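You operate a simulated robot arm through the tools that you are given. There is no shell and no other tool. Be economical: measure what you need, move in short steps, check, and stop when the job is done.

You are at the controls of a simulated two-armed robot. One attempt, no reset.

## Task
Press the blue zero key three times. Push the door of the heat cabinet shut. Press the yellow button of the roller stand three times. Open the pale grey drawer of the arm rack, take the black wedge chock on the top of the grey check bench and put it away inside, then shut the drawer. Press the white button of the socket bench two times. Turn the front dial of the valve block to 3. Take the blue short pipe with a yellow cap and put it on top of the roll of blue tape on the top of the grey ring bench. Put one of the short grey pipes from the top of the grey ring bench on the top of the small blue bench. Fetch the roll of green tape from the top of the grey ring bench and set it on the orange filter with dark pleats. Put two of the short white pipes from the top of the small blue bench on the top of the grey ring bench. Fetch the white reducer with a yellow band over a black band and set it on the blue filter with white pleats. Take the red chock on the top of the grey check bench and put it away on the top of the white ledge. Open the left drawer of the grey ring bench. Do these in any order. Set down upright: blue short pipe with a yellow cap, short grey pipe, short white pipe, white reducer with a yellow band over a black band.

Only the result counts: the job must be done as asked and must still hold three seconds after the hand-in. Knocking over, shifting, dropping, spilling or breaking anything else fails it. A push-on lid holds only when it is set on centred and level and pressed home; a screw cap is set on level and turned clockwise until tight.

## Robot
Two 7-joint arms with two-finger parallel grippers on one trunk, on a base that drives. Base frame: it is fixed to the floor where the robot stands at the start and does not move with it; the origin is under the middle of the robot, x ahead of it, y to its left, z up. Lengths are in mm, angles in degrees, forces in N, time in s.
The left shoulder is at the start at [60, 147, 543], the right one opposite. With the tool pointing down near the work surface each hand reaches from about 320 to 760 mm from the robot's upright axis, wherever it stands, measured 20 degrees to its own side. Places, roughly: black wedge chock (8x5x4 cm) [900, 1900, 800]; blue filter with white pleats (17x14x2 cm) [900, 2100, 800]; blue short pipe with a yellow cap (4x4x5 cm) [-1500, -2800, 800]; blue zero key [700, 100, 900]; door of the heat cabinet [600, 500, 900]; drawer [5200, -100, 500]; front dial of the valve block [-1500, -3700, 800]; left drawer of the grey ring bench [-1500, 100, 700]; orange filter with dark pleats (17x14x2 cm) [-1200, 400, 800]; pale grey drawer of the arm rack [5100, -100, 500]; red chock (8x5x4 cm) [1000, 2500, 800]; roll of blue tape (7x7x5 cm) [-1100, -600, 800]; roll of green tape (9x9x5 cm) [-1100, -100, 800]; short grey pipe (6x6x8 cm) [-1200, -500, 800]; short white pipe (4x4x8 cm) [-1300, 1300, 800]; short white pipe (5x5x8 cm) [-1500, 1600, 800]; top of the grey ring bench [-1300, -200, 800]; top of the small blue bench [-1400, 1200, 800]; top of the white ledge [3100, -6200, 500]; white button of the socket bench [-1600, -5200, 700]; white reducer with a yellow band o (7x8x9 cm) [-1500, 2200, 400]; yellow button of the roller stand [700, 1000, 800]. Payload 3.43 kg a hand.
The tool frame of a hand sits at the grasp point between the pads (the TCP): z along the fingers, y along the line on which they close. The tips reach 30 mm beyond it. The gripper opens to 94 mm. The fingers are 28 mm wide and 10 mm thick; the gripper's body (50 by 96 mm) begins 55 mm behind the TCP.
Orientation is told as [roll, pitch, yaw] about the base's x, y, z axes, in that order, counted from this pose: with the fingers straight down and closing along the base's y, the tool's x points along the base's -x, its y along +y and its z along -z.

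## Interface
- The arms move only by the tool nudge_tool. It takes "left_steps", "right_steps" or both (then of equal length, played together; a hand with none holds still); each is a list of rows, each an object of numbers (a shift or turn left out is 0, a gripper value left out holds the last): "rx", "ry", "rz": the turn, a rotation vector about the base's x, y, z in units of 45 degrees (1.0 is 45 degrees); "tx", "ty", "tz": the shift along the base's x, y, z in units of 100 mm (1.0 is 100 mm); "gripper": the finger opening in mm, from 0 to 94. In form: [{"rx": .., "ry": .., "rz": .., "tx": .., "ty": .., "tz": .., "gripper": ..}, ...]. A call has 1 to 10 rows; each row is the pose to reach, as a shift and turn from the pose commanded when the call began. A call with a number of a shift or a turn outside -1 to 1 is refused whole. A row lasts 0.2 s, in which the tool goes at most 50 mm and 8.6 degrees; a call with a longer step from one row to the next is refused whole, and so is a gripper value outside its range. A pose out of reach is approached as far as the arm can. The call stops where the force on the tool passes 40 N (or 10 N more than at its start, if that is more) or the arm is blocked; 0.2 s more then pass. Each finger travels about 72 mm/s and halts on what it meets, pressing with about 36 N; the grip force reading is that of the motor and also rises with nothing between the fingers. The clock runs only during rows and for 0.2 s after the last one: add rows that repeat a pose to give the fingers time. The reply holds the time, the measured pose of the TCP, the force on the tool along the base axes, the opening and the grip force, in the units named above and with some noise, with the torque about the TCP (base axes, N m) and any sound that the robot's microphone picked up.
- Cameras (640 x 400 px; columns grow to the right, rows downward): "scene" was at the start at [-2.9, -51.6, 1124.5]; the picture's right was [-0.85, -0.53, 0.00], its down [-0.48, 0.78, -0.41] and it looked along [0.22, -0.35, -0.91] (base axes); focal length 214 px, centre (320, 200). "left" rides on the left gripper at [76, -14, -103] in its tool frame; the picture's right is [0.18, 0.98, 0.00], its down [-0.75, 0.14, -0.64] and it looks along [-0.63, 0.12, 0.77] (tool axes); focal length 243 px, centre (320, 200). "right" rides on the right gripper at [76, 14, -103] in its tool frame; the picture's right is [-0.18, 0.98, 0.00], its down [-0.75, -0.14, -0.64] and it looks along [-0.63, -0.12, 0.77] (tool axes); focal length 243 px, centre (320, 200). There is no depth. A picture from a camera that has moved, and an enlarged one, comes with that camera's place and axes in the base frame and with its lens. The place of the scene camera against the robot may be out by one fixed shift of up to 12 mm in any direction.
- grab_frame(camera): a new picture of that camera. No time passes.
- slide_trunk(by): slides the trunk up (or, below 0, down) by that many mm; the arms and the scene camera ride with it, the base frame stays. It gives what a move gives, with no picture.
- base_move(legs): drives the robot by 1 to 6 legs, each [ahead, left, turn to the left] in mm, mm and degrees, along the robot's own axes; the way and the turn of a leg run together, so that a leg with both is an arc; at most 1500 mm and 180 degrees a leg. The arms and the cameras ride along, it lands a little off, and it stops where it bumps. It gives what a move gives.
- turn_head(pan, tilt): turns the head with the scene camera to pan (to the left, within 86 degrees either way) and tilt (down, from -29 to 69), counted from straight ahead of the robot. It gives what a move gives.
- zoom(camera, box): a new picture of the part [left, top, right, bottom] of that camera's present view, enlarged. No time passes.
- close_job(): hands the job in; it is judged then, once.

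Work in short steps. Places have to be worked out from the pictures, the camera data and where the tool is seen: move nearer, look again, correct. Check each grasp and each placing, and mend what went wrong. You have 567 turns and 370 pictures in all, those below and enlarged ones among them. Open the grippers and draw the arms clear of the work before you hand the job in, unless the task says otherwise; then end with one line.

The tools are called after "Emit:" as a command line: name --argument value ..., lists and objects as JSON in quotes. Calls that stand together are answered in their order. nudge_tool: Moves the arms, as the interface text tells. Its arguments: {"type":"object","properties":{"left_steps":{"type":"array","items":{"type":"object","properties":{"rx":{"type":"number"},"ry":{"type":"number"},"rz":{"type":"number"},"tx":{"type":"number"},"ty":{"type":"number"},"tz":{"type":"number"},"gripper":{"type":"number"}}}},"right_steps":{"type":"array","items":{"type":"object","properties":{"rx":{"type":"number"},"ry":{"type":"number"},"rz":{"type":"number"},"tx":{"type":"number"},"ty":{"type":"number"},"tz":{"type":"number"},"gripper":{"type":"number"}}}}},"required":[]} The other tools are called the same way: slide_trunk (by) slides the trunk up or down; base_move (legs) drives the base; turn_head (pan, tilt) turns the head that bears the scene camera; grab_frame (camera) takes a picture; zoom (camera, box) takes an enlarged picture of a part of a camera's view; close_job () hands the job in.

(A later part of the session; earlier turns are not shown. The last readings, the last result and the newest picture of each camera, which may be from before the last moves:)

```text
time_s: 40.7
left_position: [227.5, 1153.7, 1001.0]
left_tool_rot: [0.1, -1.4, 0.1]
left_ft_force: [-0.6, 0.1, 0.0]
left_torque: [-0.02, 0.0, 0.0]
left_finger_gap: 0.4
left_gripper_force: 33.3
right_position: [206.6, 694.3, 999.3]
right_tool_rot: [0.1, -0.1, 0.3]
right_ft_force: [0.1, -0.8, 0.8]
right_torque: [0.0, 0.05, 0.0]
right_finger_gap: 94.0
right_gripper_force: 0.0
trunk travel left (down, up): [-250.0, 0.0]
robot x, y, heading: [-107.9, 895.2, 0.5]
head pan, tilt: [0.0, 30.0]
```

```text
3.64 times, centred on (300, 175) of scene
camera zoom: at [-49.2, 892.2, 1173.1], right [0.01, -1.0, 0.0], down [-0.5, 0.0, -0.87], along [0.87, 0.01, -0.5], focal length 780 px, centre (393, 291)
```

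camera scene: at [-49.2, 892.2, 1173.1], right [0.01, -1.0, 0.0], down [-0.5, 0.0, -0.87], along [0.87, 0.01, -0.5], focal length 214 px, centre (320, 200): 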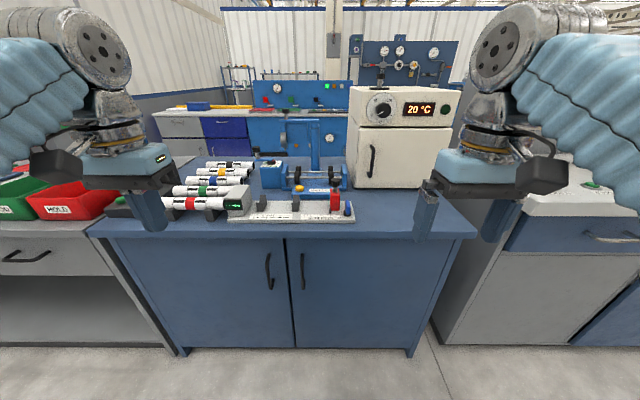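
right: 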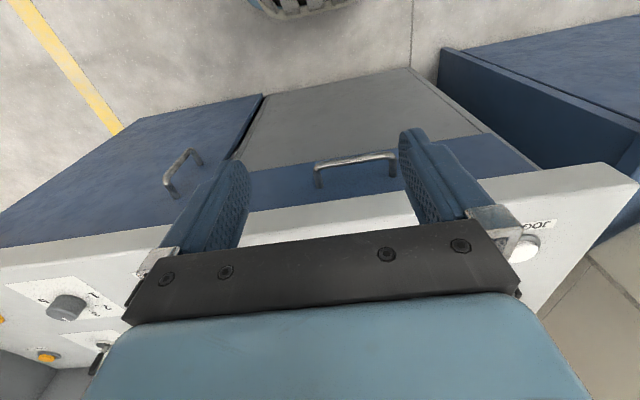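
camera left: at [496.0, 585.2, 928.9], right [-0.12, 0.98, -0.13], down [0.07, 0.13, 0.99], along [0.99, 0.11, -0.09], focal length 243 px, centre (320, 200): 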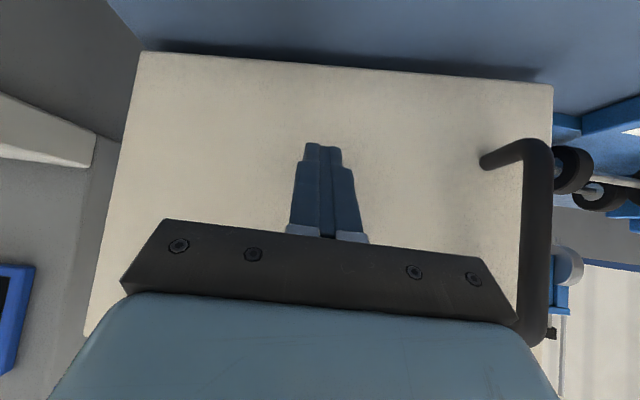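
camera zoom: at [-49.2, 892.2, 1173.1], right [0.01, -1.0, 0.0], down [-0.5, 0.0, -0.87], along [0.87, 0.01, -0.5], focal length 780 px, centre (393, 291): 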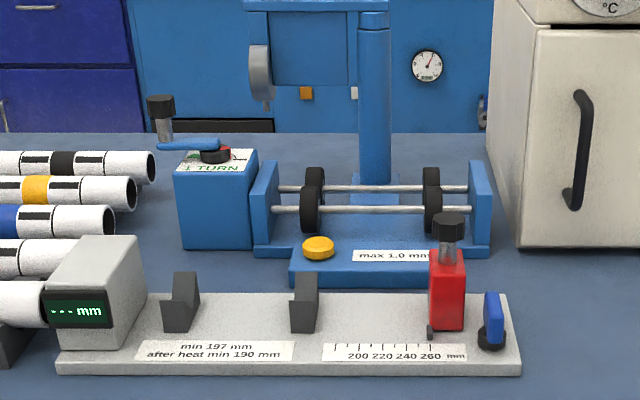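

The yellow button is in front of the rollers. I drive 130 mm forward for parallax and reach.

Emit:
base_move --legs '[[130, 0, 0]]'

Emit:
zoom --camera "scene" --box '[230, 120, 370, 230]'

```text
time_s: 42.0
left_position: [359.4, 1153.5, 1001.5]
left_tool_rot: [0.1, -1.5, 0.3]
left_ft_force: [0.1, 0.3, 0.0]
left_torque: [-0.01, -0.01, 0.03]
left_finger_gap: 0.0
left_gripper_force: 33.5
right_position: [339.4, 695.6, 1000.6]
right_tool_rot: [0.1, 0.0, 0.2]
right_ft_force: [0.6, 0.5, 0.1]
right_torque: [-0.01, -0.02, 0.0]
right_finger_gap: 93.9
right_gripper_force: 0.1
trunk travel left (down, up): [-250.0, 0.0]
robot x, y, heading: [28.9, 892.4, 0.4]
head pan, tilt: [0.0, 30.0]
```

```text
3.64 times, centred on (300, 175) of scene
camera zoom: at [82.2, 892.9, 1173.1], right [0.01, -1.0, 0.0], down [-0.5, 0.0, -0.87], along [0.87, 0.0, -0.5], focal length 780 px, centre (393, 291)
```

zoom: 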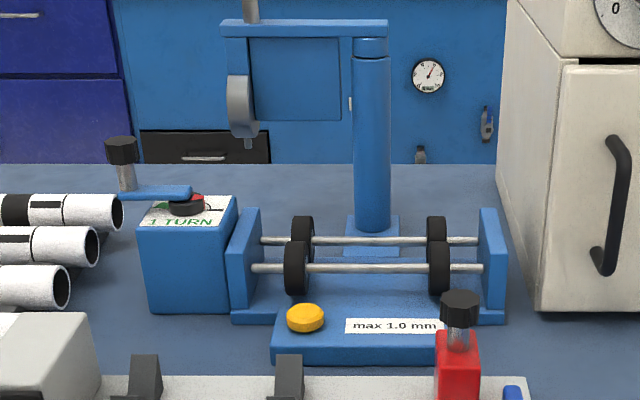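

Triangulated: the yellow button is at about [632, 969, 831]. I move the left fist above it in three moves.

Emit:
nudge_tool --left_steps '[{"ty": -0.4, "tx": 0.2}, {"ty": -0.8, "tx": 0.4}, {"ty": -1.0, "tx": 0.7}, {"ty": -1.0, "tx": 1.0}]'

Emit:
nudge_tool --left_steps '[{"ty": -0.4, "tx": 0.25, "tz": -0.1}, {"ty": -0.7, "tx": 0.5, "tz": -0.3}, {"ty": -0.84, "tx": 0.8, "tz": -0.5}, {"ty": -0.84, "tx": 1.0, "tz": -0.7}]'

Emit:
nudge_tool --left_steps '[{"tx": 0.4}, {"tx": 0.7}, {"tx": 0.73}]'

Emit:
grab_frame --camera "scene"

Emit:
grab_frame --camera "left"

```text
time_s: 43.0
left_position: [429.9, 1053.6, 1001.9]
left_tool_rot: [0.0, -1.7, 0.1]
left_ft_force: [0.3, -0.5, -0.6]
left_torque: [-0.01, -0.01, -0.01]
left_finger_gap: 0.0
left_gripper_force: 33.0
left hand out of reach, approached as far as the arm can: row 4
right_position: [338.1, 695.3, 999.5]
right_tool_rot: [0.1, -0.2, 0.2]
right_ft_force: [0.5, 0.0, 0.3]
right_torque: [-0.01, 0.01, 0.0]
right_finger_gap: 94.2
right_gripper_force: 0.0
trunk travel left (down, up): [-250.0, 0.0]
robot x, y, heading: [27.4, 892.3, 0.2]
head pan, tilt: [0.0, 30.0]
```

```text
time_s: 44.0
left_position: [531.1, 970.1, 929.3]
left_tool_rot: [0.0, -1.3, 0.2]
left_ft_force: [0.4, 0.5, 0.5]
left_torque: [0.01, 0.0, 0.02]
left_finger_gap: 0.0
left_gripper_force: 32.6
right_position: [337.1, 695.1, 999.9]
right_tool_rot: [0.1, -0.2, 0.3]
right_ft_force: [-0.4, -0.1, 0.4]
right_torque: [0.01, -0.02, 0.02]
right_finger_gap: 93.7
right_gripper_force: 0.1
trunk travel left (down, up): [-250.0, 0.0]
robot x, y, heading: [22.9, 893.2, 0.2]
head pan, tilt: [0.0, 30.0]
```

```text
time_s: 44.8
left_position: [568.4, 969.2, 907.4]
left_tool_rot: [0.0, -1.5, 0.2]
left_ft_force: [0.8, 0.1, -0.4]
left_torque: [0.01, 0.02, 0.0]
left_finger_gap: 0.2
left_gripper_force: 32.9
left hand out of reach, approached as far as the arm can: row 1, 2, 3
right_position: [338.6, 695.2, 999.2]
right_tool_rot: [0.2, -0.1, 0.3]
right_ft_force: [-0.2, 0.8, 0.2]
right_torque: [0.02, -0.01, -0.02]
right_finger_gap: 94.0
right_gripper_force: 0.0
trunk travel left (down, up): [-250.0, 0.0]
robot x, y, heading: [26.0, 892.0, 0.3]
head pan, tilt: [0.0, 30.0]
```

```text
341 pictures are left
camera scene: at [82.8, 892.7, 1173.0], right [0.01, -1.0, 0.0], down [-0.5, 0.0, -0.87], along [0.87, 0.0, -0.5], focal length 214 px, centre (320, 200)
```

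scene: 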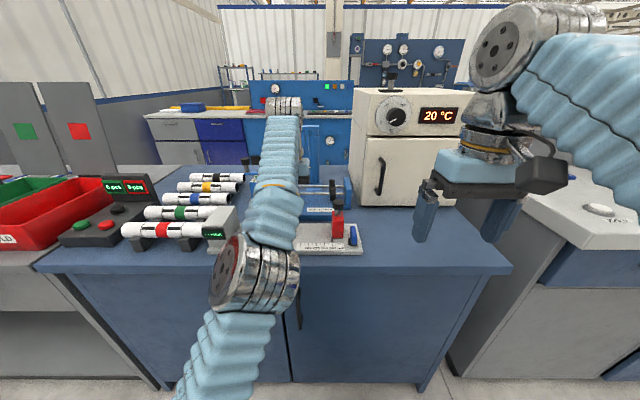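

```text
340 pictures are left
camera left: at [490.7, 953.8, 1008.0], right [-0.19, 0.98, 0.0], down [0.74, 0.14, 0.66], along [0.65, 0.12, -0.75], focal length 243 px, centre (320, 200)
```

left: 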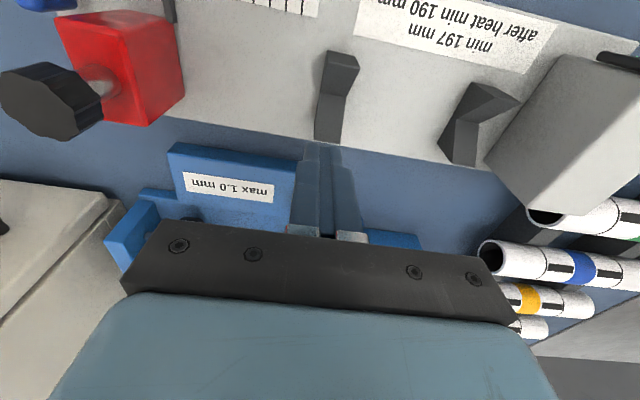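

The hand is 64 mm short at this height; there is clear room, so I drive forward 62 mm, which carries the fist over the button.

Emit:
base_move --legs '[[62, 0, 0]]'

Emit:
grab_frame --camera "left"

Emit:
grab_frame --camera "scene"

```text
time_s: 45.7
left_position: [630.4, 968.2, 908.8]
left_tool_rot: [0.1, -1.6, 0.1]
left_ft_force: [-0.7, -0.4, 0.6]
left_torque: [-0.01, -0.01, -0.01]
left_finger_gap: 0.0
left_gripper_force: 32.7
right_position: [398.1, 695.0, 1000.7]
right_tool_rot: [0.1, -0.1, 0.2]
right_ft_force: [-1.3, 0.2, 0.0]
right_torque: [0.0, 0.0, -0.01]
right_finger_gap: 94.1
right_gripper_force: 0.1
trunk travel left (down, up): [-250.0, 0.0]
robot x, y, heading: [86.2, 889.0, 0.0]
head pan, tilt: [0.0, 30.0]
```

```text
339 pictures are left
camera left: at [551.5, 953.5, 1008.5], right [-0.19, 0.98, 0.0], down [0.74, 0.14, 0.66], along [0.65, 0.12, -0.75], focal length 243 px, centre (320, 200)
```

left: 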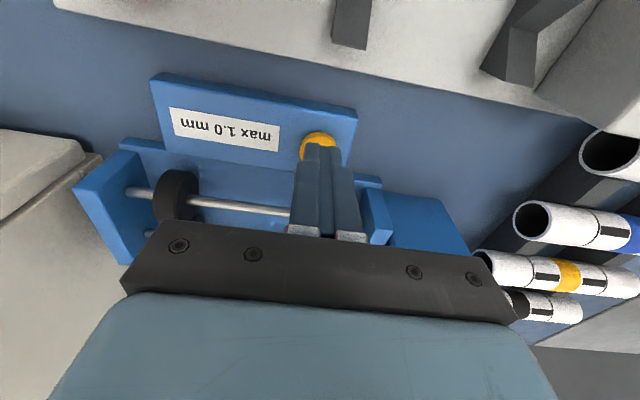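

```text
338 pictures are left
camera scene: at [143.5, 893.0, 1173.0], right [0.0, -1.0, 0.0], down [-0.5, 0.0, -0.87], along [0.87, 0.0, -0.5], focal length 214 px, centre (320, 200)
```

scene: 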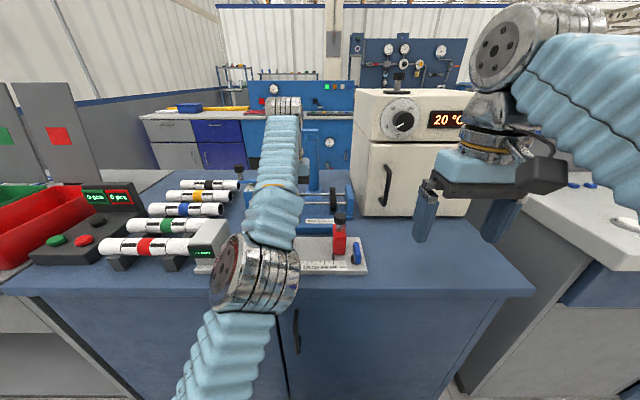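

The wrist camera puts the button slightly further ahead, near x≈645. I shift 13 mm forward while lowering to just above it.

Emit:
nudge_tool --left_steps '[{"tz": -0.15, "tx": 0.05}, {"tz": -0.3, "tx": 0.13}, {"tz": -0.35, "tx": 0.13}]'

Emit:
zoom --camera "left" --box '[260, 90, 400, 180]'

```text
time_s: 46.5
left_position: [642.5, 968.7, 874.6]
left_tool_rot: [0.1, -1.5, 0.1]
left_ft_force: [0.0, 0.4, 0.2]
left_torque: [-0.02, 0.0, 0.02]
left_finger_gap: 0.0
left_gripper_force: 33.0
right_position: [399.6, 695.8, 999.9]
right_tool_rot: [0.2, -0.2, 0.2]
right_ft_force: [0.0, 0.1, 0.1]
right_torque: [0.02, -0.02, -0.01]
right_finger_gap: 94.2
right_gripper_force: 0.1
trunk travel left (down, up): [-250.0, 0.0]
robot x, y, heading: [82.8, 890.0, -0.1]
head pan, tilt: [0.0, 30.0]
```

```text
4.44 times, centred on (330, 135) of left
camera zoom: at [564.0, 953.6, 973.8], right [-0.19, 0.98, 0.0], down [0.74, 0.14, 0.66], along [0.65, 0.12, -0.75], focal length 1078 px, centre (276, 489)
```

zoom: 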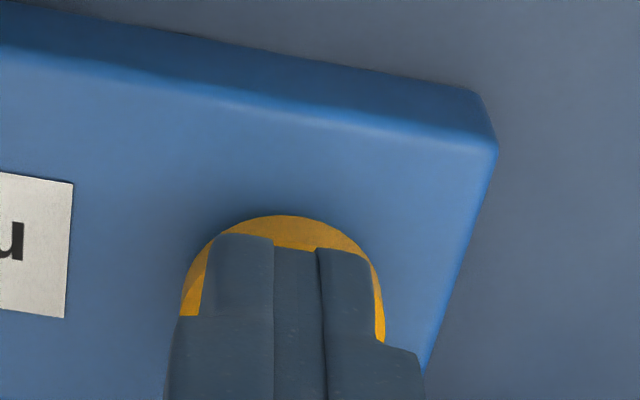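

Well centred over the button. Now press down in fine steps.

Emit:
nudge_tool --left_steps '[{"tz": -0.04}, {"tz": -0.08}, {"tz": -0.11}, {"tz": -0.14}, {"tz": -0.16}]'

```text
time_s: 47.7
left_position: [642.7, 968.3, 860.0]
left_tool_rot: [0.1, -1.8, 0.1]
left_ft_force: [4.8, -1.7, 27.0]
left_torque: [-0.04, -0.07, 0.1]
left_finger_gap: 0.0
left_gripper_force: 33.2
right_position: [398.4, 695.2, 1000.1]
right_tool_rot: [0.2, -0.2, 0.3]
right_ft_force: [0.6, -0.2, -0.4]
right_torque: [0.01, -0.01, -0.01]
right_finger_gap: 94.1
right_gripper_force: 0.0
trunk travel left (down, up): [-250.0, 0.0]
robot x, y, heading: [88.6, 891.9, 0.2]
head pan, tilt: [0.0, 30.0]
heard: click
```

One click. Two more presses with the same travel.

Emit:
nudge_tool --left_steps '[{"tz": 0.15}, {"tz": 0.2}, {"tz": 0.2}, {"tz": 0.08}, {"tz": 0.03}, {"tz": 0.0}]'

Emit:
nudge_tool --left_steps '[{"tz": 0.15}, {"tz": 0.2}, {"tz": 0.2}, {"tz": 0.08}, {"tz": 0.03}, {"tz": 0.0}]'

```text
time_s: 49.1
left_position: [642.0, 968.4, 859.9]
left_tool_rot: [0.1, -1.8, 0.2]
left_ft_force: [2.8, 2.4, 23.9]
left_torque: [0.11, -0.05, -0.01]
left_finger_gap: 0.0
left_gripper_force: 33.3
right_position: [397.7, 696.2, 1000.7]
right_tool_rot: [0.2, -0.2, 0.1]
right_ft_force: [-0.8, 0.6, -0.8]
right_torque: [0.0, -0.01, 0.01]
right_finger_gap: 93.6
right_gripper_force: 0.1
trunk travel left (down, up): [-250.0, 0.0]
robot x, y, heading: [85.7, 897.9, 0.2]
head pan, tilt: [0.0, 30.0]
heard: click
```

```text
time_s: 50.5
left_position: [643.5, 969.9, 859.7]
left_tool_rot: [0.1, -1.9, 0.1]
left_ft_force: [8.0, -1.0, 26.5]
left_torque: [-0.04, -0.11, 0.12]
left_finger_gap: 0.0
left_gripper_force: 32.7
right_position: [398.7, 694.5, 1000.2]
right_tool_rot: [0.2, -0.1, 0.2]
right_ft_force: [0.2, -0.5, -0.3]
right_torque: [0.01, 0.0, 0.0]
right_finger_gap: 93.9
right_gripper_force: 0.2
trunk travel left (down, up): [-250.0, 0.0]
robot x, y, heading: [84.7, 893.9, 0.2]
head pan, tilt: [0.0, 30.0]
heard: click
```

Three clicks. I lift off, back away, then drive left toward the grey check bench.

Emit:
nudge_tool --left_steps '[{"tz": 0.3}, {"tz": 0.5}, {"tz": 0.5}]'

Emit:
base_move --legs '[[-250, 0, 0], [0, 1100, 0]]'

Emit:
grab_frame --camera "scene"

```text
time_s: 51.3
left_position: [635.1, 970.2, 901.7]
left_tool_rot: [0.0, -1.5, 0.1]
left_ft_force: [-0.3, -0.5, -0.1]
left_torque: [0.0, 0.0, 0.0]
left_finger_gap: 0.0
left_gripper_force: 32.9
left hand out of reach, approached as far as the arm can: row 2, 3
right_position: [400.0, 694.2, 999.7]
right_tool_rot: [0.3, 0.0, 0.1]
right_ft_force: [0.2, 0.5, -0.1]
right_torque: [-0.03, -0.02, -0.01]
right_finger_gap: 94.2
right_gripper_force: 0.1
trunk travel left (down, up): [-250.0, 0.0]
robot x, y, heading: [86.6, 893.6, 0.2]
head pan, tilt: [0.0, 30.0]
```

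```text
time_s: 58.4
left_position: [384.8, 2073.2, 902.7]
left_tool_rot: [0.2, -1.6, -0.1]
left_ft_force: [0.5, -1.0, 0.3]
left_torque: [-0.01, 0.02, 0.02]
left_finger_gap: 0.0
left_gripper_force: 33.2
right_position: [147.5, 1799.8, 999.5]
right_tool_rot: [0.2, -0.1, -0.2]
right_ft_force: [-0.4, 0.5, 0.1]
right_torque: [-0.01, -0.03, -0.01]
right_finger_gap: 94.3
right_gripper_force: 0.1
trunk travel left (down, up): [-250.0, 0.0]
robot x, y, heading: [-166.2, 2000.1, -0.1]
head pan, tilt: [0.0, 30.0]
```

```text
336 pictures are left
camera scene: at [-107.1, 1998.6, 1173.0], right [0.0, -1.0, 0.0], down [-0.5, 0.0, -0.87], along [0.87, 0.0, -0.5], focal length 214 px, centre (320, 200)
```

scene: 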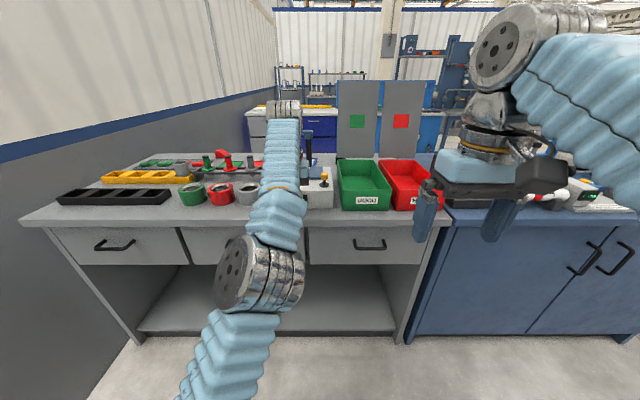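

I retract the left arm for a free view of the check bench.

Emit:
nudge_tool --left_steps '[{"tx": -0.4}, {"tx": -0.8}, {"tx": -1.0}]'

Emit:
nudge_tool --left_steps '[{"tx": -0.2, "ty": 0.3, "tz": 0.3}, {"tx": -0.2, "ty": 0.6, "tz": 0.6}, {"tx": -0.2, "ty": 0.9, "tz": 0.9, "gripper": 94}]'

Emit:
turn_head --pan 0 --tilt 30

Emit:
zoom --camera "scene" --box '[0, 120, 240, 270]'

Emit:
zoom --camera "scene" --box '[220, 100, 460, 250]'

```text
time_s: 59.2
left_position: [283.1, 2073.2, 902.8]
left_tool_rot: [0.2, -1.6, -0.3]
left_ft_force: [0.0, 0.7, 0.9]
left_torque: [0.0, 0.06, -0.01]
left_finger_gap: 0.0
left_gripper_force: 33.5
right_position: [147.8, 1800.3, 998.3]
right_tool_rot: [0.2, -0.1, -0.1]
right_ft_force: [0.2, 0.0, -0.7]
right_torque: [0.03, -0.01, 0.01]
right_finger_gap: 94.1
right_gripper_force: 0.0
trunk travel left (down, up): [-250.0, 0.0]
robot x, y, heading: [-165.0, 2002.1, -0.2]
head pan, tilt: [0.0, 30.0]
```

```text
time_s: 60.0
left_position: [263.6, 2163.3, 992.8]
left_tool_rot: [0.0, -1.8, -0.2]
left_ft_force: [-0.1, -0.2, -0.3]
left_torque: [0.01, -0.02, -0.03]
left_finger_gap: 53.4
left_gripper_force: 0.0
right_position: [146.7, 1801.1, 999.9]
right_tool_rot: [0.1, -0.2, 0.0]
right_ft_force: [0.9, -0.9, 0.3]
right_torque: [-0.02, -0.02, 0.0]
right_finger_gap: 93.6
right_gripper_force: 0.1
trunk travel left (down, up): [-250.0, 0.0]
robot x, y, heading: [-165.5, 1998.9, -0.4]
head pan, tilt: [0.0, 30.0]
```

```text
time_s: 60.6
left_position: [265.1, 2162.3, 992.6]
left_tool_rot: [0.1, -1.6, -0.2]
left_ft_force: [-0.2, 0.9, 0.1]
left_torque: [-0.03, 0.0, 0.02]
left_finger_gap: 94.0
left_gripper_force: 0.0
right_position: [147.9, 1800.5, 999.0]
right_tool_rot: [0.1, -0.1, 0.0]
right_ft_force: [-0.7, -0.1, 0.0]
right_torque: [-0.04, -0.04, 0.0]
right_finger_gap: 93.9
right_gripper_force: 0.0
trunk travel left (down, up): [-250.0, 0.0]
robot x, y, heading: [-162.1, 2000.2, -0.1]
head pan, tilt: [0.0, 30.0]
```

```text
2.67 times, centred on (120, 195) of scene
camera zoom: at [-107.2, 1998.7, 1173.1], right [0.0, -1.0, 0.0], down [-0.5, 0.0, -0.87], along [0.87, 0.0, -0.5], focal length 572 px, centre (853, 213)
```

zoom: 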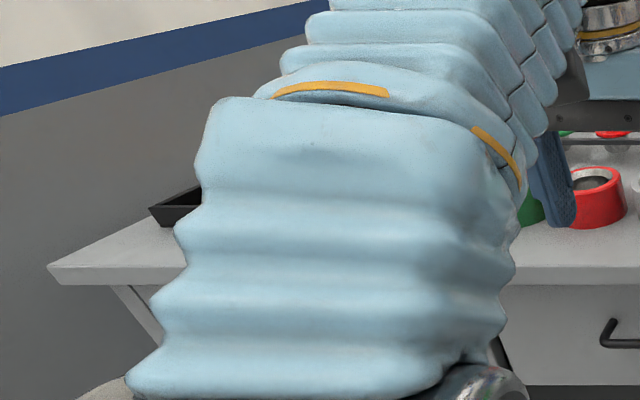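

```text
2.67 times, centred on (340, 175) of scene
camera zoom: at [-107.2, 1998.7, 1173.1], right [0.0, -1.0, 0.0], down [-0.5, 0.0, -0.87], along [0.87, 0.0, -0.5], focal length 572 px, centre (267, 267)
```

zoom: 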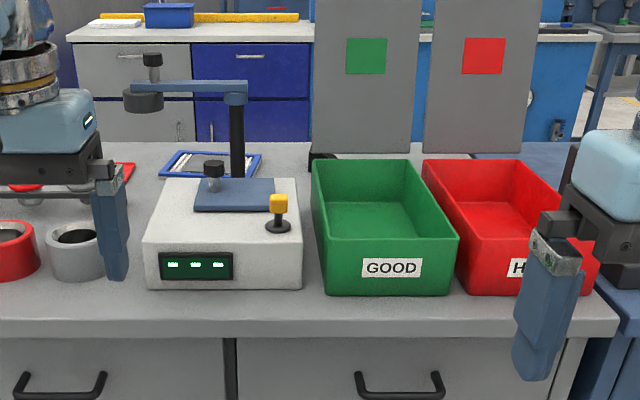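

The black wedge shows behind the green bin at about [909, 1897]. I tuck the left arm further out and drive forward to get a closer look.

Emit:
nudge_tool --left_steps '[{"tx": -0.3, "ty": 0.3}, {"tx": -0.6, "ty": 0.6}, {"tx": -0.8, "ty": 0.9}]'

Emit:
base_move --legs '[[250, 0, 0]]'

Emit:
grab_frame --camera "scene"

```text
time_s: 61.4
left_position: [182.2, 2254.4, 992.9]
left_tool_rot: [0.0, -1.6, -0.2]
left_ft_force: [0.9, 0.1, 0.8]
left_torque: [0.0, 0.03, 0.01]
left_finger_gap: 93.6
left_gripper_force: 0.2
right_position: [145.4, 1799.6, 1001.1]
right_tool_rot: [0.3, -0.1, -0.1]
right_ft_force: [-0.5, -0.7, -0.2]
right_torque: [-0.01, -0.03, -0.01]
right_finger_gap: 94.1
right_gripper_force: 0.1
trunk travel left (down, up): [-250.0, 0.0]
robot x, y, heading: [-165.8, 2003.4, -0.3]
head pan, tilt: [0.0, 30.0]
```

```text
time_s: 63.2
left_position: [432.9, 2253.5, 993.9]
left_tool_rot: [0.1, -1.6, -0.2]
left_ft_force: [-0.4, -0.5, -0.7]
left_torque: [-0.01, -0.02, -0.03]
left_finger_gap: 94.2
left_gripper_force: 0.1
right_position: [396.2, 1800.8, 999.6]
right_tool_rot: [0.1, 0.1, 0.0]
right_ft_force: [0.1, 0.0, -0.4]
right_torque: [0.02, -0.02, -0.03]
right_finger_gap: 94.0
right_gripper_force: 0.0
trunk travel left (down, up): [-250.0, 0.0]
robot x, y, heading: [87.8, 1998.5, -0.3]
head pan, tilt: [0.0, 30.0]
```

```text
333 pictures are left
camera scene: at [142.5, 1998.6, 1173.1], right [0.0, -1.0, 0.0], down [-0.5, 0.0, -0.87], along [0.87, 0.0, -0.5], focal length 214 px, centre (320, 200)
```

scene: 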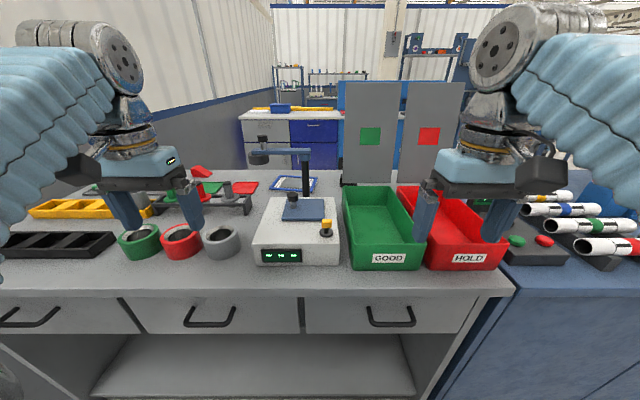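

Emit:
zoom --camera "scene" --box '[260, 150, 380, 240]'

Emit:
zoom --camera "scene" --box '[150, 150, 270, 240]'

```text
4.44 times, centred on (320, 195) of scene
camera zoom: at [142.5, 1998.6, 1173.1], right [0.0, -1.0, 0.0], down [-0.5, 0.0, -0.87], along [0.87, 0.0, -0.5], focal length 953 px, centre (320, 222)
```

zoom: 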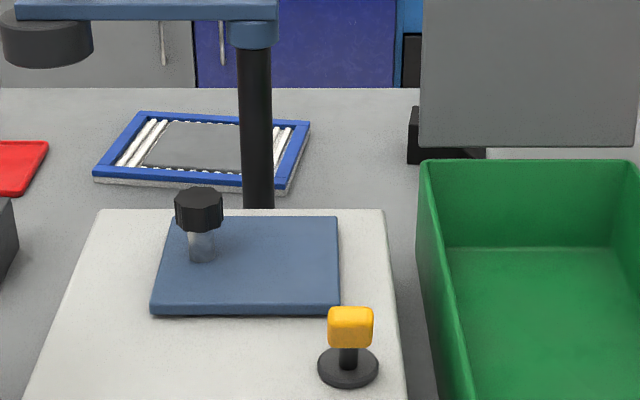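

```text
4.44 times, centred on (210, 195) of scene
camera zoom: at [142.5, 1998.6, 1173.1], right [0.0, -1.0, 0.0], down [-0.5, 0.0, -0.87], along [0.87, 0.0, -0.5], focal length 953 px, centre (809, 222)
```

zoom: 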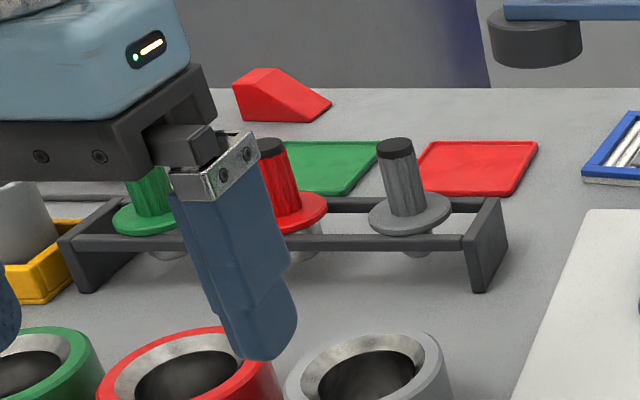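

The black piece is partly behind the GOOD sign, and the red chock sits at the back near [994, 2506]. I drive 300 mm left to see around the sign.

Emit:
base_move --legs '[[0, 300, 0.3]]'

Emit:
turn_head --pan -15 --tilt 25

Emit:
grab_frame --camera "scene"

```text
time_s: 65.3
left_position: [431.7, 2554.6, 992.9]
left_tool_rot: [0.1, -1.6, 0.0]
left_ft_force: [0.1, 0.3, 1.3]
left_torque: [-0.01, -0.02, -0.04]
left_finger_gap: 93.9
left_gripper_force: 0.0
right_position: [396.6, 2100.3, 999.8]
right_tool_rot: [0.2, -0.1, 0.1]
right_ft_force: [-0.2, -0.1, 0.0]
right_torque: [0.02, 0.0, 0.01]
right_finger_gap: 94.0
right_gripper_force: 0.0
trunk travel left (down, up): [-250.0, 0.0]
robot x, y, heading: [88.1, 2298.7, -0.1]
head pan, tilt: [0.0, 30.0]
```

```text
time_s: 66.0
left_position: [431.8, 2554.4, 993.3]
left_tool_rot: [0.1, -1.6, 0.1]
left_ft_force: [0.0, 0.4, -0.7]
left_torque: [0.01, -0.02, -0.03]
left_finger_gap: 94.3
left_gripper_force: 0.0
right_position: [397.8, 2099.3, 998.9]
right_tool_rot: [0.3, -0.1, 0.1]
right_ft_force: [-0.4, 0.1, 0.1]
right_torque: [0.01, -0.01, 0.01]
right_finger_gap: 94.0
right_gripper_force: 0.1
trunk travel left (down, up): [-250.0, 0.0]
robot x, y, heading: [85.1, 2300.6, 0.2]
head pan, tilt: [-15.0, 25.0]
```

```text
330 pictures are left
camera scene: at [141.0, 2274.1, 1181.0], right [-0.26, -0.97, 0.0], down [-0.41, 0.11, -0.91], along [0.88, -0.23, -0.42], focal length 214 px, centre (320, 200)
```

scene: 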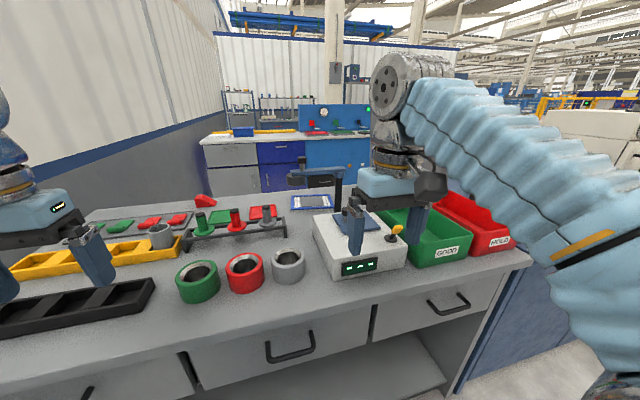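

Emit:
zoom --camera "scene" --box '[170, 170, 350, 270]'

Emit:
nudge_tool --right_steps '[{"tx": -0.3, "ty": -0.3}, {"tx": -0.6, "ty": -0.6}, {"tx": -0.8, "ty": -0.9}]'

Emit:
zoom --camera "scene" --box '[320, 150, 520, 270]'

```text
3.56 times, centred on (260, 220) of scene
camera zoom: at [141.0, 2274.1, 1181.0], right [-0.26, -0.97, 0.0], down [-0.41, 0.11, -0.91], along [0.88, -0.23, -0.42], focal length 763 px, centre (533, 129)
```

zoom: 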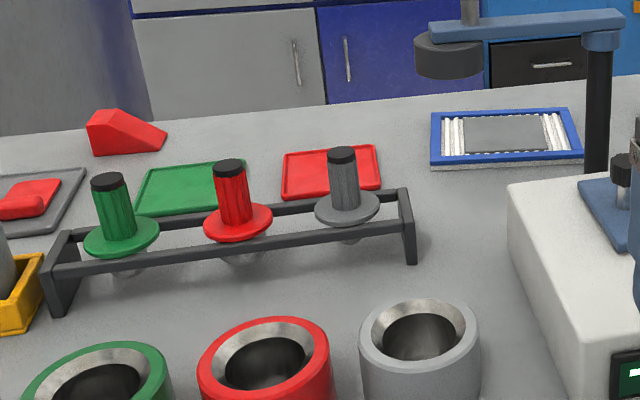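

```text
time_s: 66.8
left_position: [432.8, 2554.5, 992.6]
left_tool_rot: [0.2, -1.4, 0.0]
left_ft_force: [-0.2, 0.4, -1.0]
left_torque: [0.0, 0.0, 0.02]
left_finger_gap: 93.9
left_gripper_force: 0.0
right_position: [327.6, 2009.2, 995.4]
right_tool_rot: [0.1, -0.1, 0.3]
right_ft_force: [0.4, -0.2, -0.1]
right_torque: [0.02, 0.03, 0.02]
right_finger_gap: 94.1
right_gripper_force: 0.0
right hand out of reach, approached as far as the arm can: row 2, 3
trunk travel left (down, up): [-250.0, 0.0]
robot x, y, heading: [84.3, 2298.3, 0.3]
head pan, tilt: [-15.0, 25.0]
```

```text
3.20 times, centred on (420, 210) of scene
camera zoom: at [141.6, 2274.0, 1181.0], right [-0.26, -0.97, 0.0], down [-0.41, 0.11, -0.91], along [0.88, -0.23, -0.42], focal length 686 px, centre (0, 168)
```

zoom: 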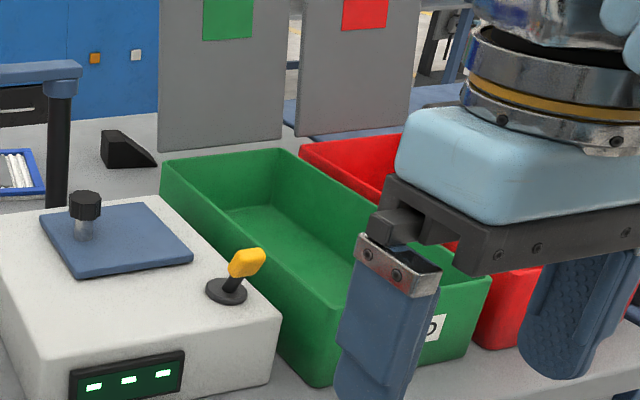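

The wedge sits behind a floating sign, so reaching it from the front is awkward; behind the bench (x>1090) there seems to be an aisle. I look at the area behind the benches.

Emit:
turn_head --pan -25 --tilt 5

Emit:
grab_frame --camera "scene"

```text
time_s: 67.7
left_position: [432.0, 2553.7, 993.2]
left_tool_rot: [0.1, -1.7, 0.0]
left_ft_force: [-0.4, 0.0, 0.2]
left_torque: [0.02, 0.01, 0.03]
left_finger_gap: 94.0
left_gripper_force: 0.0
right_position: [327.4, 2010.0, 996.8]
right_tool_rot: [0.1, -0.2, 0.1]
right_ft_force: [-0.7, 0.0, -0.2]
right_torque: [0.0, -0.03, 0.02]
right_finger_gap: 94.1
right_gripper_force: 0.1
trunk travel left (down, up): [-250.0, 0.0]
robot x, y, heading: [90.2, 2294.3, 0.3]
head pan, tilt: [-25.0, 5.0]
```

```text
327 pictures are left
camera scene: at [135.3, 2259.0, 1213.4], right [-0.42, -0.91, 0.0], down [-0.08, 0.04, -1.0], along [0.9, -0.42, -0.09], focal length 214 px, centre (320, 200)
```

scene: 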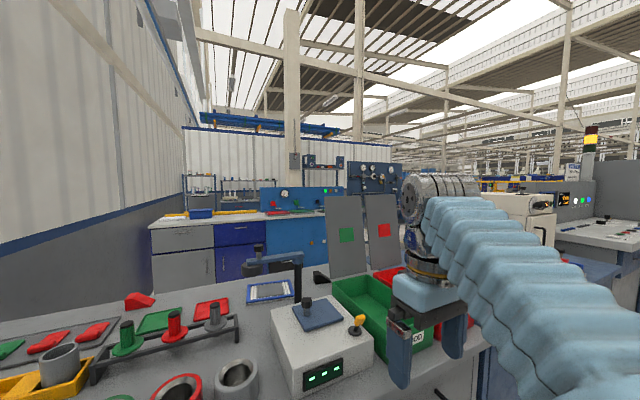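

There is an aisle behind. I back off and drive along the row to its right end, then look down the aisle.

Emit:
base_move --legs '[[-300, 0, 0], [0, -1500, 0], [0, -1500, 0]]'

Emit:
turn_head --pan 15 --tilt 10

Emit:
grab_frame --camera "scene"

```text
time_s: 83.7
left_position: [106.3, -436.1, 993.6]
left_tool_rot: [0.2, -1.5, -0.7]
left_ft_force: [0.7, 0.1, -0.1]
left_torque: [0.03, 0.01, 0.0]
left_finger_gap: 94.1
left_gripper_force: 0.1
right_position: [-6.7, -978.6, 995.7]
right_tool_rot: [0.1, -0.2, -0.7]
right_ft_force: [-0.1, -0.3, -0.3]
right_torque: [0.01, 0.05, 0.01]
right_finger_gap: 94.0
right_gripper_force: 0.0
trunk travel left (down, up): [-250.0, 0.0]
robot x, y, heading: [-244.8, -683.3, -0.5]
head pan, tilt: [-25.0, 5.0]
```

```text
time_s: 84.8
left_position: [106.7, -436.3, 993.0]
left_tool_rot: [0.2, -1.5, -0.6]
left_ft_force: [-0.4, -0.3, 0.3]
left_torque: [-0.02, -0.01, -0.04]
left_finger_gap: 93.7
left_gripper_force: 0.0
right_position: [-5.6, -978.2, 996.3]
right_tool_rot: [0.2, -0.2, -0.6]
right_ft_force: [0.8, 1.4, -0.9]
right_torque: [0.03, -0.03, -0.04]
right_finger_gap: 93.8
right_gripper_force: 0.0
trunk travel left (down, up): [-250.0, 0.0]
robot x, y, heading: [-238.6, -683.1, -0.8]
head pan, tilt: [15.0, 10.0]
```

```text
326 pictures are left
camera scene: at [-187.7, -663.5, 1205.4], right [0.25, -0.97, 0.0], down [-0.17, -0.04, -0.98], along [0.95, 0.24, -0.17], focal length 214 px, centre (320, 200)
```

scene: 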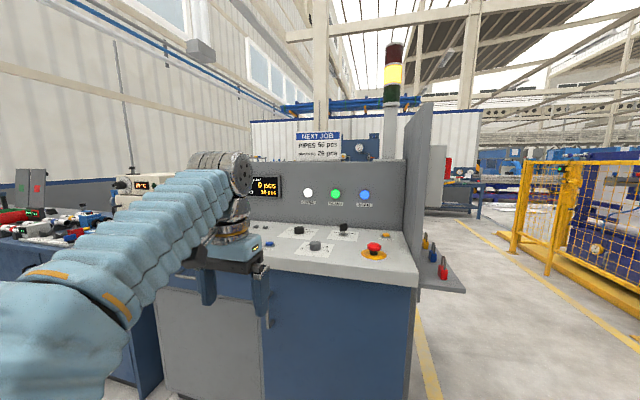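

The console ends near y≈-1000 with a side shelf; the yellow fence is at y≈-2550. I drive around via y≈-1700 to x≈1400 and look left.

Emit:
base_move --legs '[[0, -1000, 0.8], [1500, 0, 0]]'

Emit:
turn_head --pan 75 --tilt 12

Emit:
grab_frame --camera "scene"

Emit:
turn_head --pan 0 --tilt 8

Emit:
grab_frame --camera "scene"

```text
time_s: 97.2
left_position: [1643.6, -1476.4, 993.9]
left_tool_rot: [0.1, -1.6, -2.1]
left_ft_force: [0.3, 0.2, 0.6]
left_torque: [0.0, 0.03, 0.01]
left_finger_gap: 93.7
left_gripper_force: 0.0
right_position: [1518.6, -2017.0, 996.3]
right_tool_rot: [0.0, -0.2, -2.1]
right_ft_force: [-0.3, -0.2, 0.2]
right_torque: [-0.03, 0.0, 0.06]
right_finger_gap: 94.1
right_gripper_force: 0.0
trunk travel left (down, up): [-250.0, 0.0]
robot x, y, heading: [1291.5, -1717.8, -1.8]
head pan, tilt: [15.0, 10.0]
```

```text
time_s: 98.5
left_position: [1643.7, -1476.9, 993.2]
left_tool_rot: [0.1, -1.6, -2.1]
left_ft_force: [0.5, 0.0, 0.3]
left_torque: [0.0, -0.01, 0.03]
left_finger_gap: 94.0
left_gripper_force: 0.0
right_position: [1518.8, -2017.3, 995.2]
right_tool_rot: [0.1, -0.2, -2.0]
right_ft_force: [0.1, 0.3, -0.3]
right_torque: [0.01, 0.01, -0.05]
right_finger_gap: 93.9
right_gripper_force: 0.1
trunk travel left (down, up): [-250.0, 0.0]
robot x, y, heading: [1289.9, -1721.0, -1.9]
head pan, tilt: [75.0, 12.0]
```

```text
325 pictures are left
camera scene: at [1281.2, -1629.8, 1202.2], right [0.96, -0.29, 0.0], down [-0.06, -0.2, -0.98], along [0.29, 0.94, -0.21], focal length 214 px, centre (320, 200)
```

scene: 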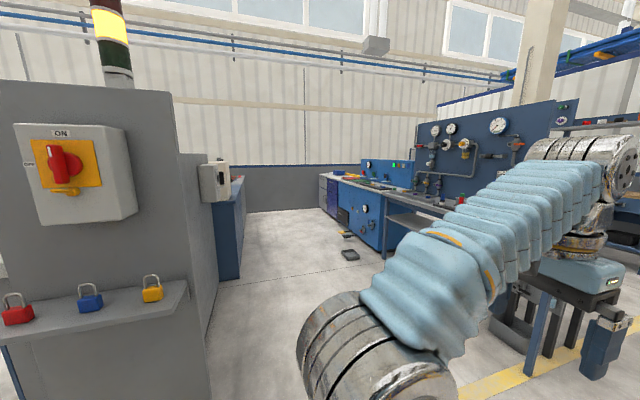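

```text
time_s: 99.9
left_position: [1643.1, -1475.5, 994.5]
left_tool_rot: [0.1, -1.6, -2.2]
left_ft_force: [-0.3, 0.1, 0.3]
left_torque: [0.01, 0.03, -0.02]
left_finger_gap: 93.9
left_gripper_force: 0.0
right_position: [1519.5, -2016.7, 995.7]
right_tool_rot: [0.1, -0.2, -2.0]
right_ft_force: [-0.8, -0.2, 0.3]
right_torque: [-0.01, -0.01, 0.0]
right_finger_gap: 93.9
right_gripper_force: 0.0
trunk travel left (down, up): [-250.0, 0.0]
robot x, y, heading: [1288.5, -1718.2, -1.7]
head pan, tilt: [0.0, 8.0]
```

```text
324 pictures are left
camera scene: at [1346.5, -1722.0, 1208.6], right [-0.03, -1.0, 0.0], down [-0.14, 0.0, -0.99], along [0.99, -0.03, -0.14], focal length 214 px, centre (320, 200)
```

scene: 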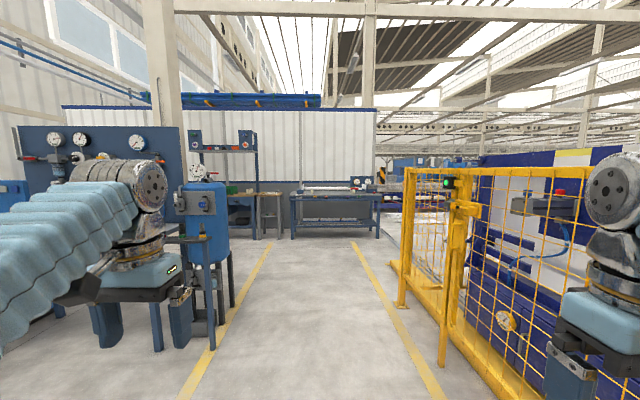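

A wide corridor (x≈1100–2280) lies behind the benches. I turn left and drive down it to about y≈2000, facing the back of the check bench.

Emit:
base_move --legs '[[0, 0, 91.8], [0, -380, 0], [1500, 0, 0]]'

Emit:
grab_frame --camera "scene"

```text
time_s: 113.2
left_position: [1427.6, 113.8, 993.6]
left_tool_rot: [0.1, -1.5, 89.2]
left_ft_force: [0.5, 0.2, -0.3]
left_torque: [-0.01, 0.02, 0.02]
left_finger_gap: 94.2
left_gripper_force: 0.1
right_position: [1969.7, 1.1, 996.1]
right_tool_rot: [0.1, -0.3, 89.2]
right_ft_force: [-0.2, -0.4, 0.7]
right_torque: [0.0, 0.01, 0.01]
right_finger_gap: 94.2
right_gripper_force: 0.1
trunk travel left (down, up): [-250.0, 0.0]
robot x, y, heading: [1675.8, -239.2, 89.2]
head pan, tilt: [0.0, 8.0]
```

```text
323 pictures are left
camera scene: at [1672.5, -175.4, 1208.6], right [1.0, -0.01, 0.0], down [0.0, -0.14, -0.99], along [0.01, 0.99, -0.14], focal length 214 px, centre (320, 200)
```

scene: 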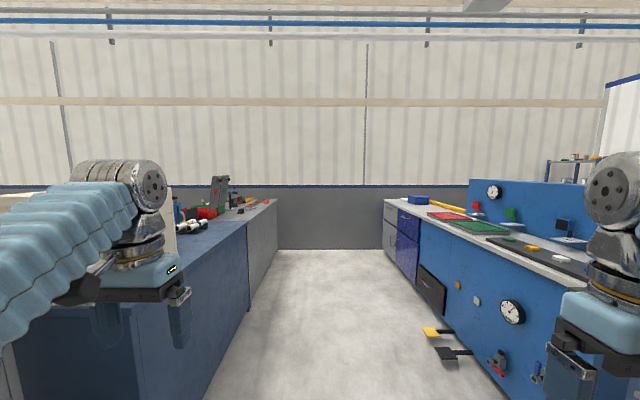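

Corridor is clear. I continue to y≈2050 and turn to face the back of the check bench.

Emit:
base_move --legs '[[1500, 0, 0], [800, 0, 0], [0, 0, 91]]'

Emit:
turn_head --pan 0 --tilt 30

Emit:
grab_frame --camera "scene"

```text
time_s: 128.3
left_position: [1445.8, 1822.3, 994.5]
left_tool_rot: [0.2, -1.6, 176.5]
left_ft_force: [0.4, 0.2, 0.1]
left_torque: [0.03, -0.01, -0.01]
left_finger_gap: 94.0
left_gripper_force: 0.1
right_position: [1583.2, 2360.0, 996.1]
right_tool_rot: [0.2, -0.2, 176.7]
right_ft_force: [0.0, 0.2, 1.0]
right_torque: [0.04, 0.0, -0.03]
right_finger_gap: 93.9
right_gripper_force: 0.1
trunk travel left (down, up): [-250.0, 0.0]
robot x, y, heading: [1810.2, 2055.3, 176.4]
head pan, tilt: [0.0, 8.0]
```

```text
time_s: 129.2
left_position: [1445.4, 1822.7, 993.9]
left_tool_rot: [0.0, -1.6, 176.5]
left_ft_force: [0.1, 0.5, -0.4]
left_torque: [0.06, -0.02, -0.02]
left_finger_gap: 94.1
left_gripper_force: 0.1
right_position: [1582.8, 2359.8, 995.4]
right_tool_rot: [0.1, -0.1, 176.7]
right_ft_force: [0.2, -0.2, -0.6]
right_torque: [0.02, -0.03, 0.01]
right_finger_gap: 94.3
right_gripper_force: 0.0
trunk travel left (down, up): [-250.0, 0.0]
robot x, y, heading: [1807.4, 2058.9, 177.0]
head pan, tilt: [0.0, 30.0]
```

```text
322 pictures are left
camera scene: at [1741.9, 2059.2, 1173.1], right [0.06, 1.0, 0.0], down [0.5, -0.03, -0.87], along [-0.86, 0.05, -0.5], focal length 214 px, centre (320, 200)
```

scene: 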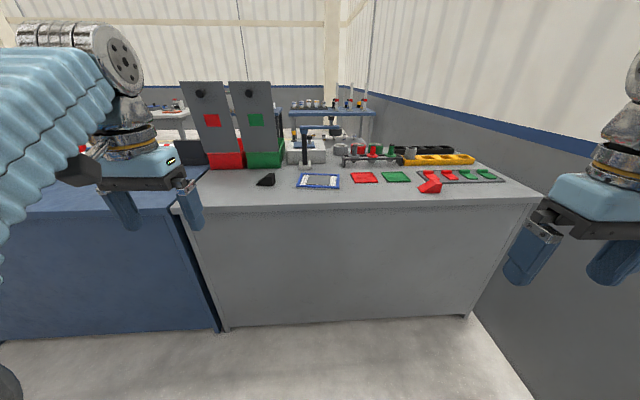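

Great view from behind. I straighten and drive forward 390 mm.

Emit:
base_move --legs '[[0, 0, 3], [390, 0, 0]]'

Emit:
grab_frame --camera "scene"

Emit:
grab_frame --camera "left"

```text
time_s: 132.1
left_position: [1065.2, 1805.4, 993.3]
left_tool_rot: [0.1, -1.6, 179.5]
left_ft_force: [-0.3, 0.0, 0.6]
left_torque: [0.02, 0.03, 0.01]
left_finger_gap: 93.9
left_gripper_force: 0.1
right_position: [1173.5, 2349.1, 994.9]
right_tool_rot: [0.2, -0.3, 179.7]
right_ft_force: [-1.2, 0.0, 0.2]
right_torque: [-0.03, 0.04, 0.01]
right_finger_gap: 94.0
right_gripper_force: 0.1
trunk travel left (down, up): [-250.0, 0.0]
robot x, y, heading: [1411.4, 2055.9, 179.7]
head pan, tilt: [0.0, 30.0]
```

```text
321 pictures are left
camera scene: at [1348.5, 2057.9, 1173.1], right [0.0, 1.0, 0.0], down [0.5, 0.0, -0.87], along [-0.87, 0.0, -0.5], focal length 214 px, centre (320, 200)
```

scene: 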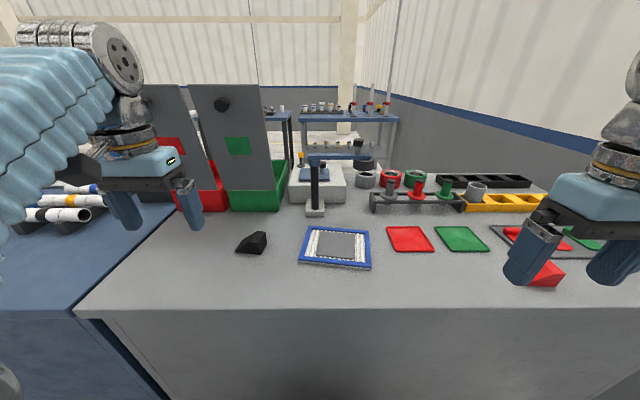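

```text
320 pictures are left
camera left: at [1144.6, 1819.0, 1093.2], right [0.18, -0.98, 0.0], down [-0.74, -0.14, 0.66], along [-0.65, -0.12, -0.75], focal length 243 px, centre (320, 200)
```

left: 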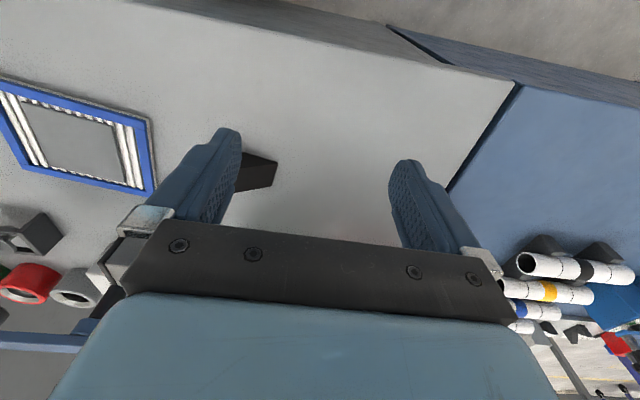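

Emit:
zoom --camera "scene" --box '[220, 210, 300, 270]'

Emit:
zoom --camera "scene" --box '[480, 220, 600, 300]'

```text
6.67 times, centred on (260, 240) of scene
camera zoom: at [1348.5, 2057.9, 1173.1], right [0.0, 1.0, 0.0], down [0.5, 0.0, -0.87], along [-0.87, 0.0, -0.5], focal length 1430 px, centre (720, -67)
```

zoom: 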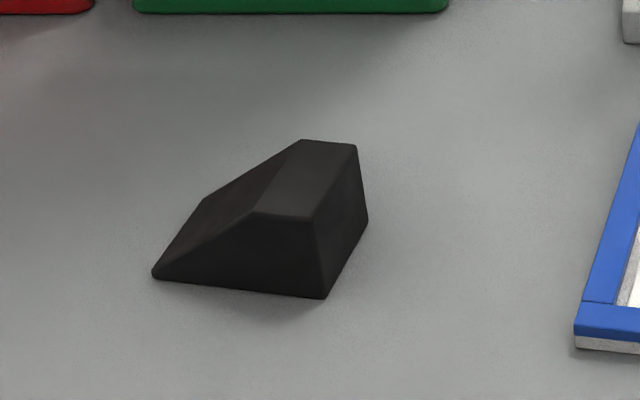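

```text
5.00 times, centred on (540, 260) of scene
camera zoom: at [1348.5, 2057.9, 1173.1], right [0.0, 1.0, 0.0], down [0.5, 0.0, -0.87], along [-0.87, 0.0, -0.5], focal length 1072 px, centre (-780, -100)
```

zoom: 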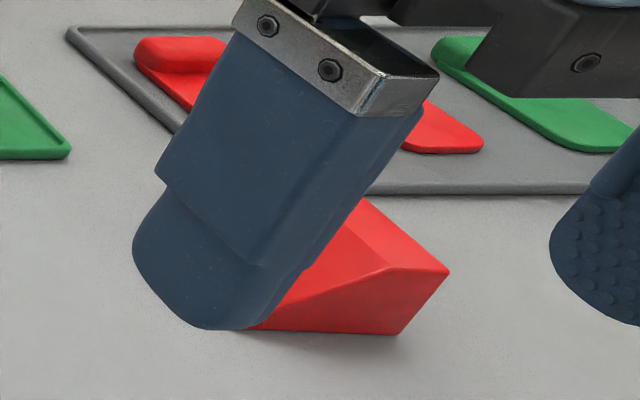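

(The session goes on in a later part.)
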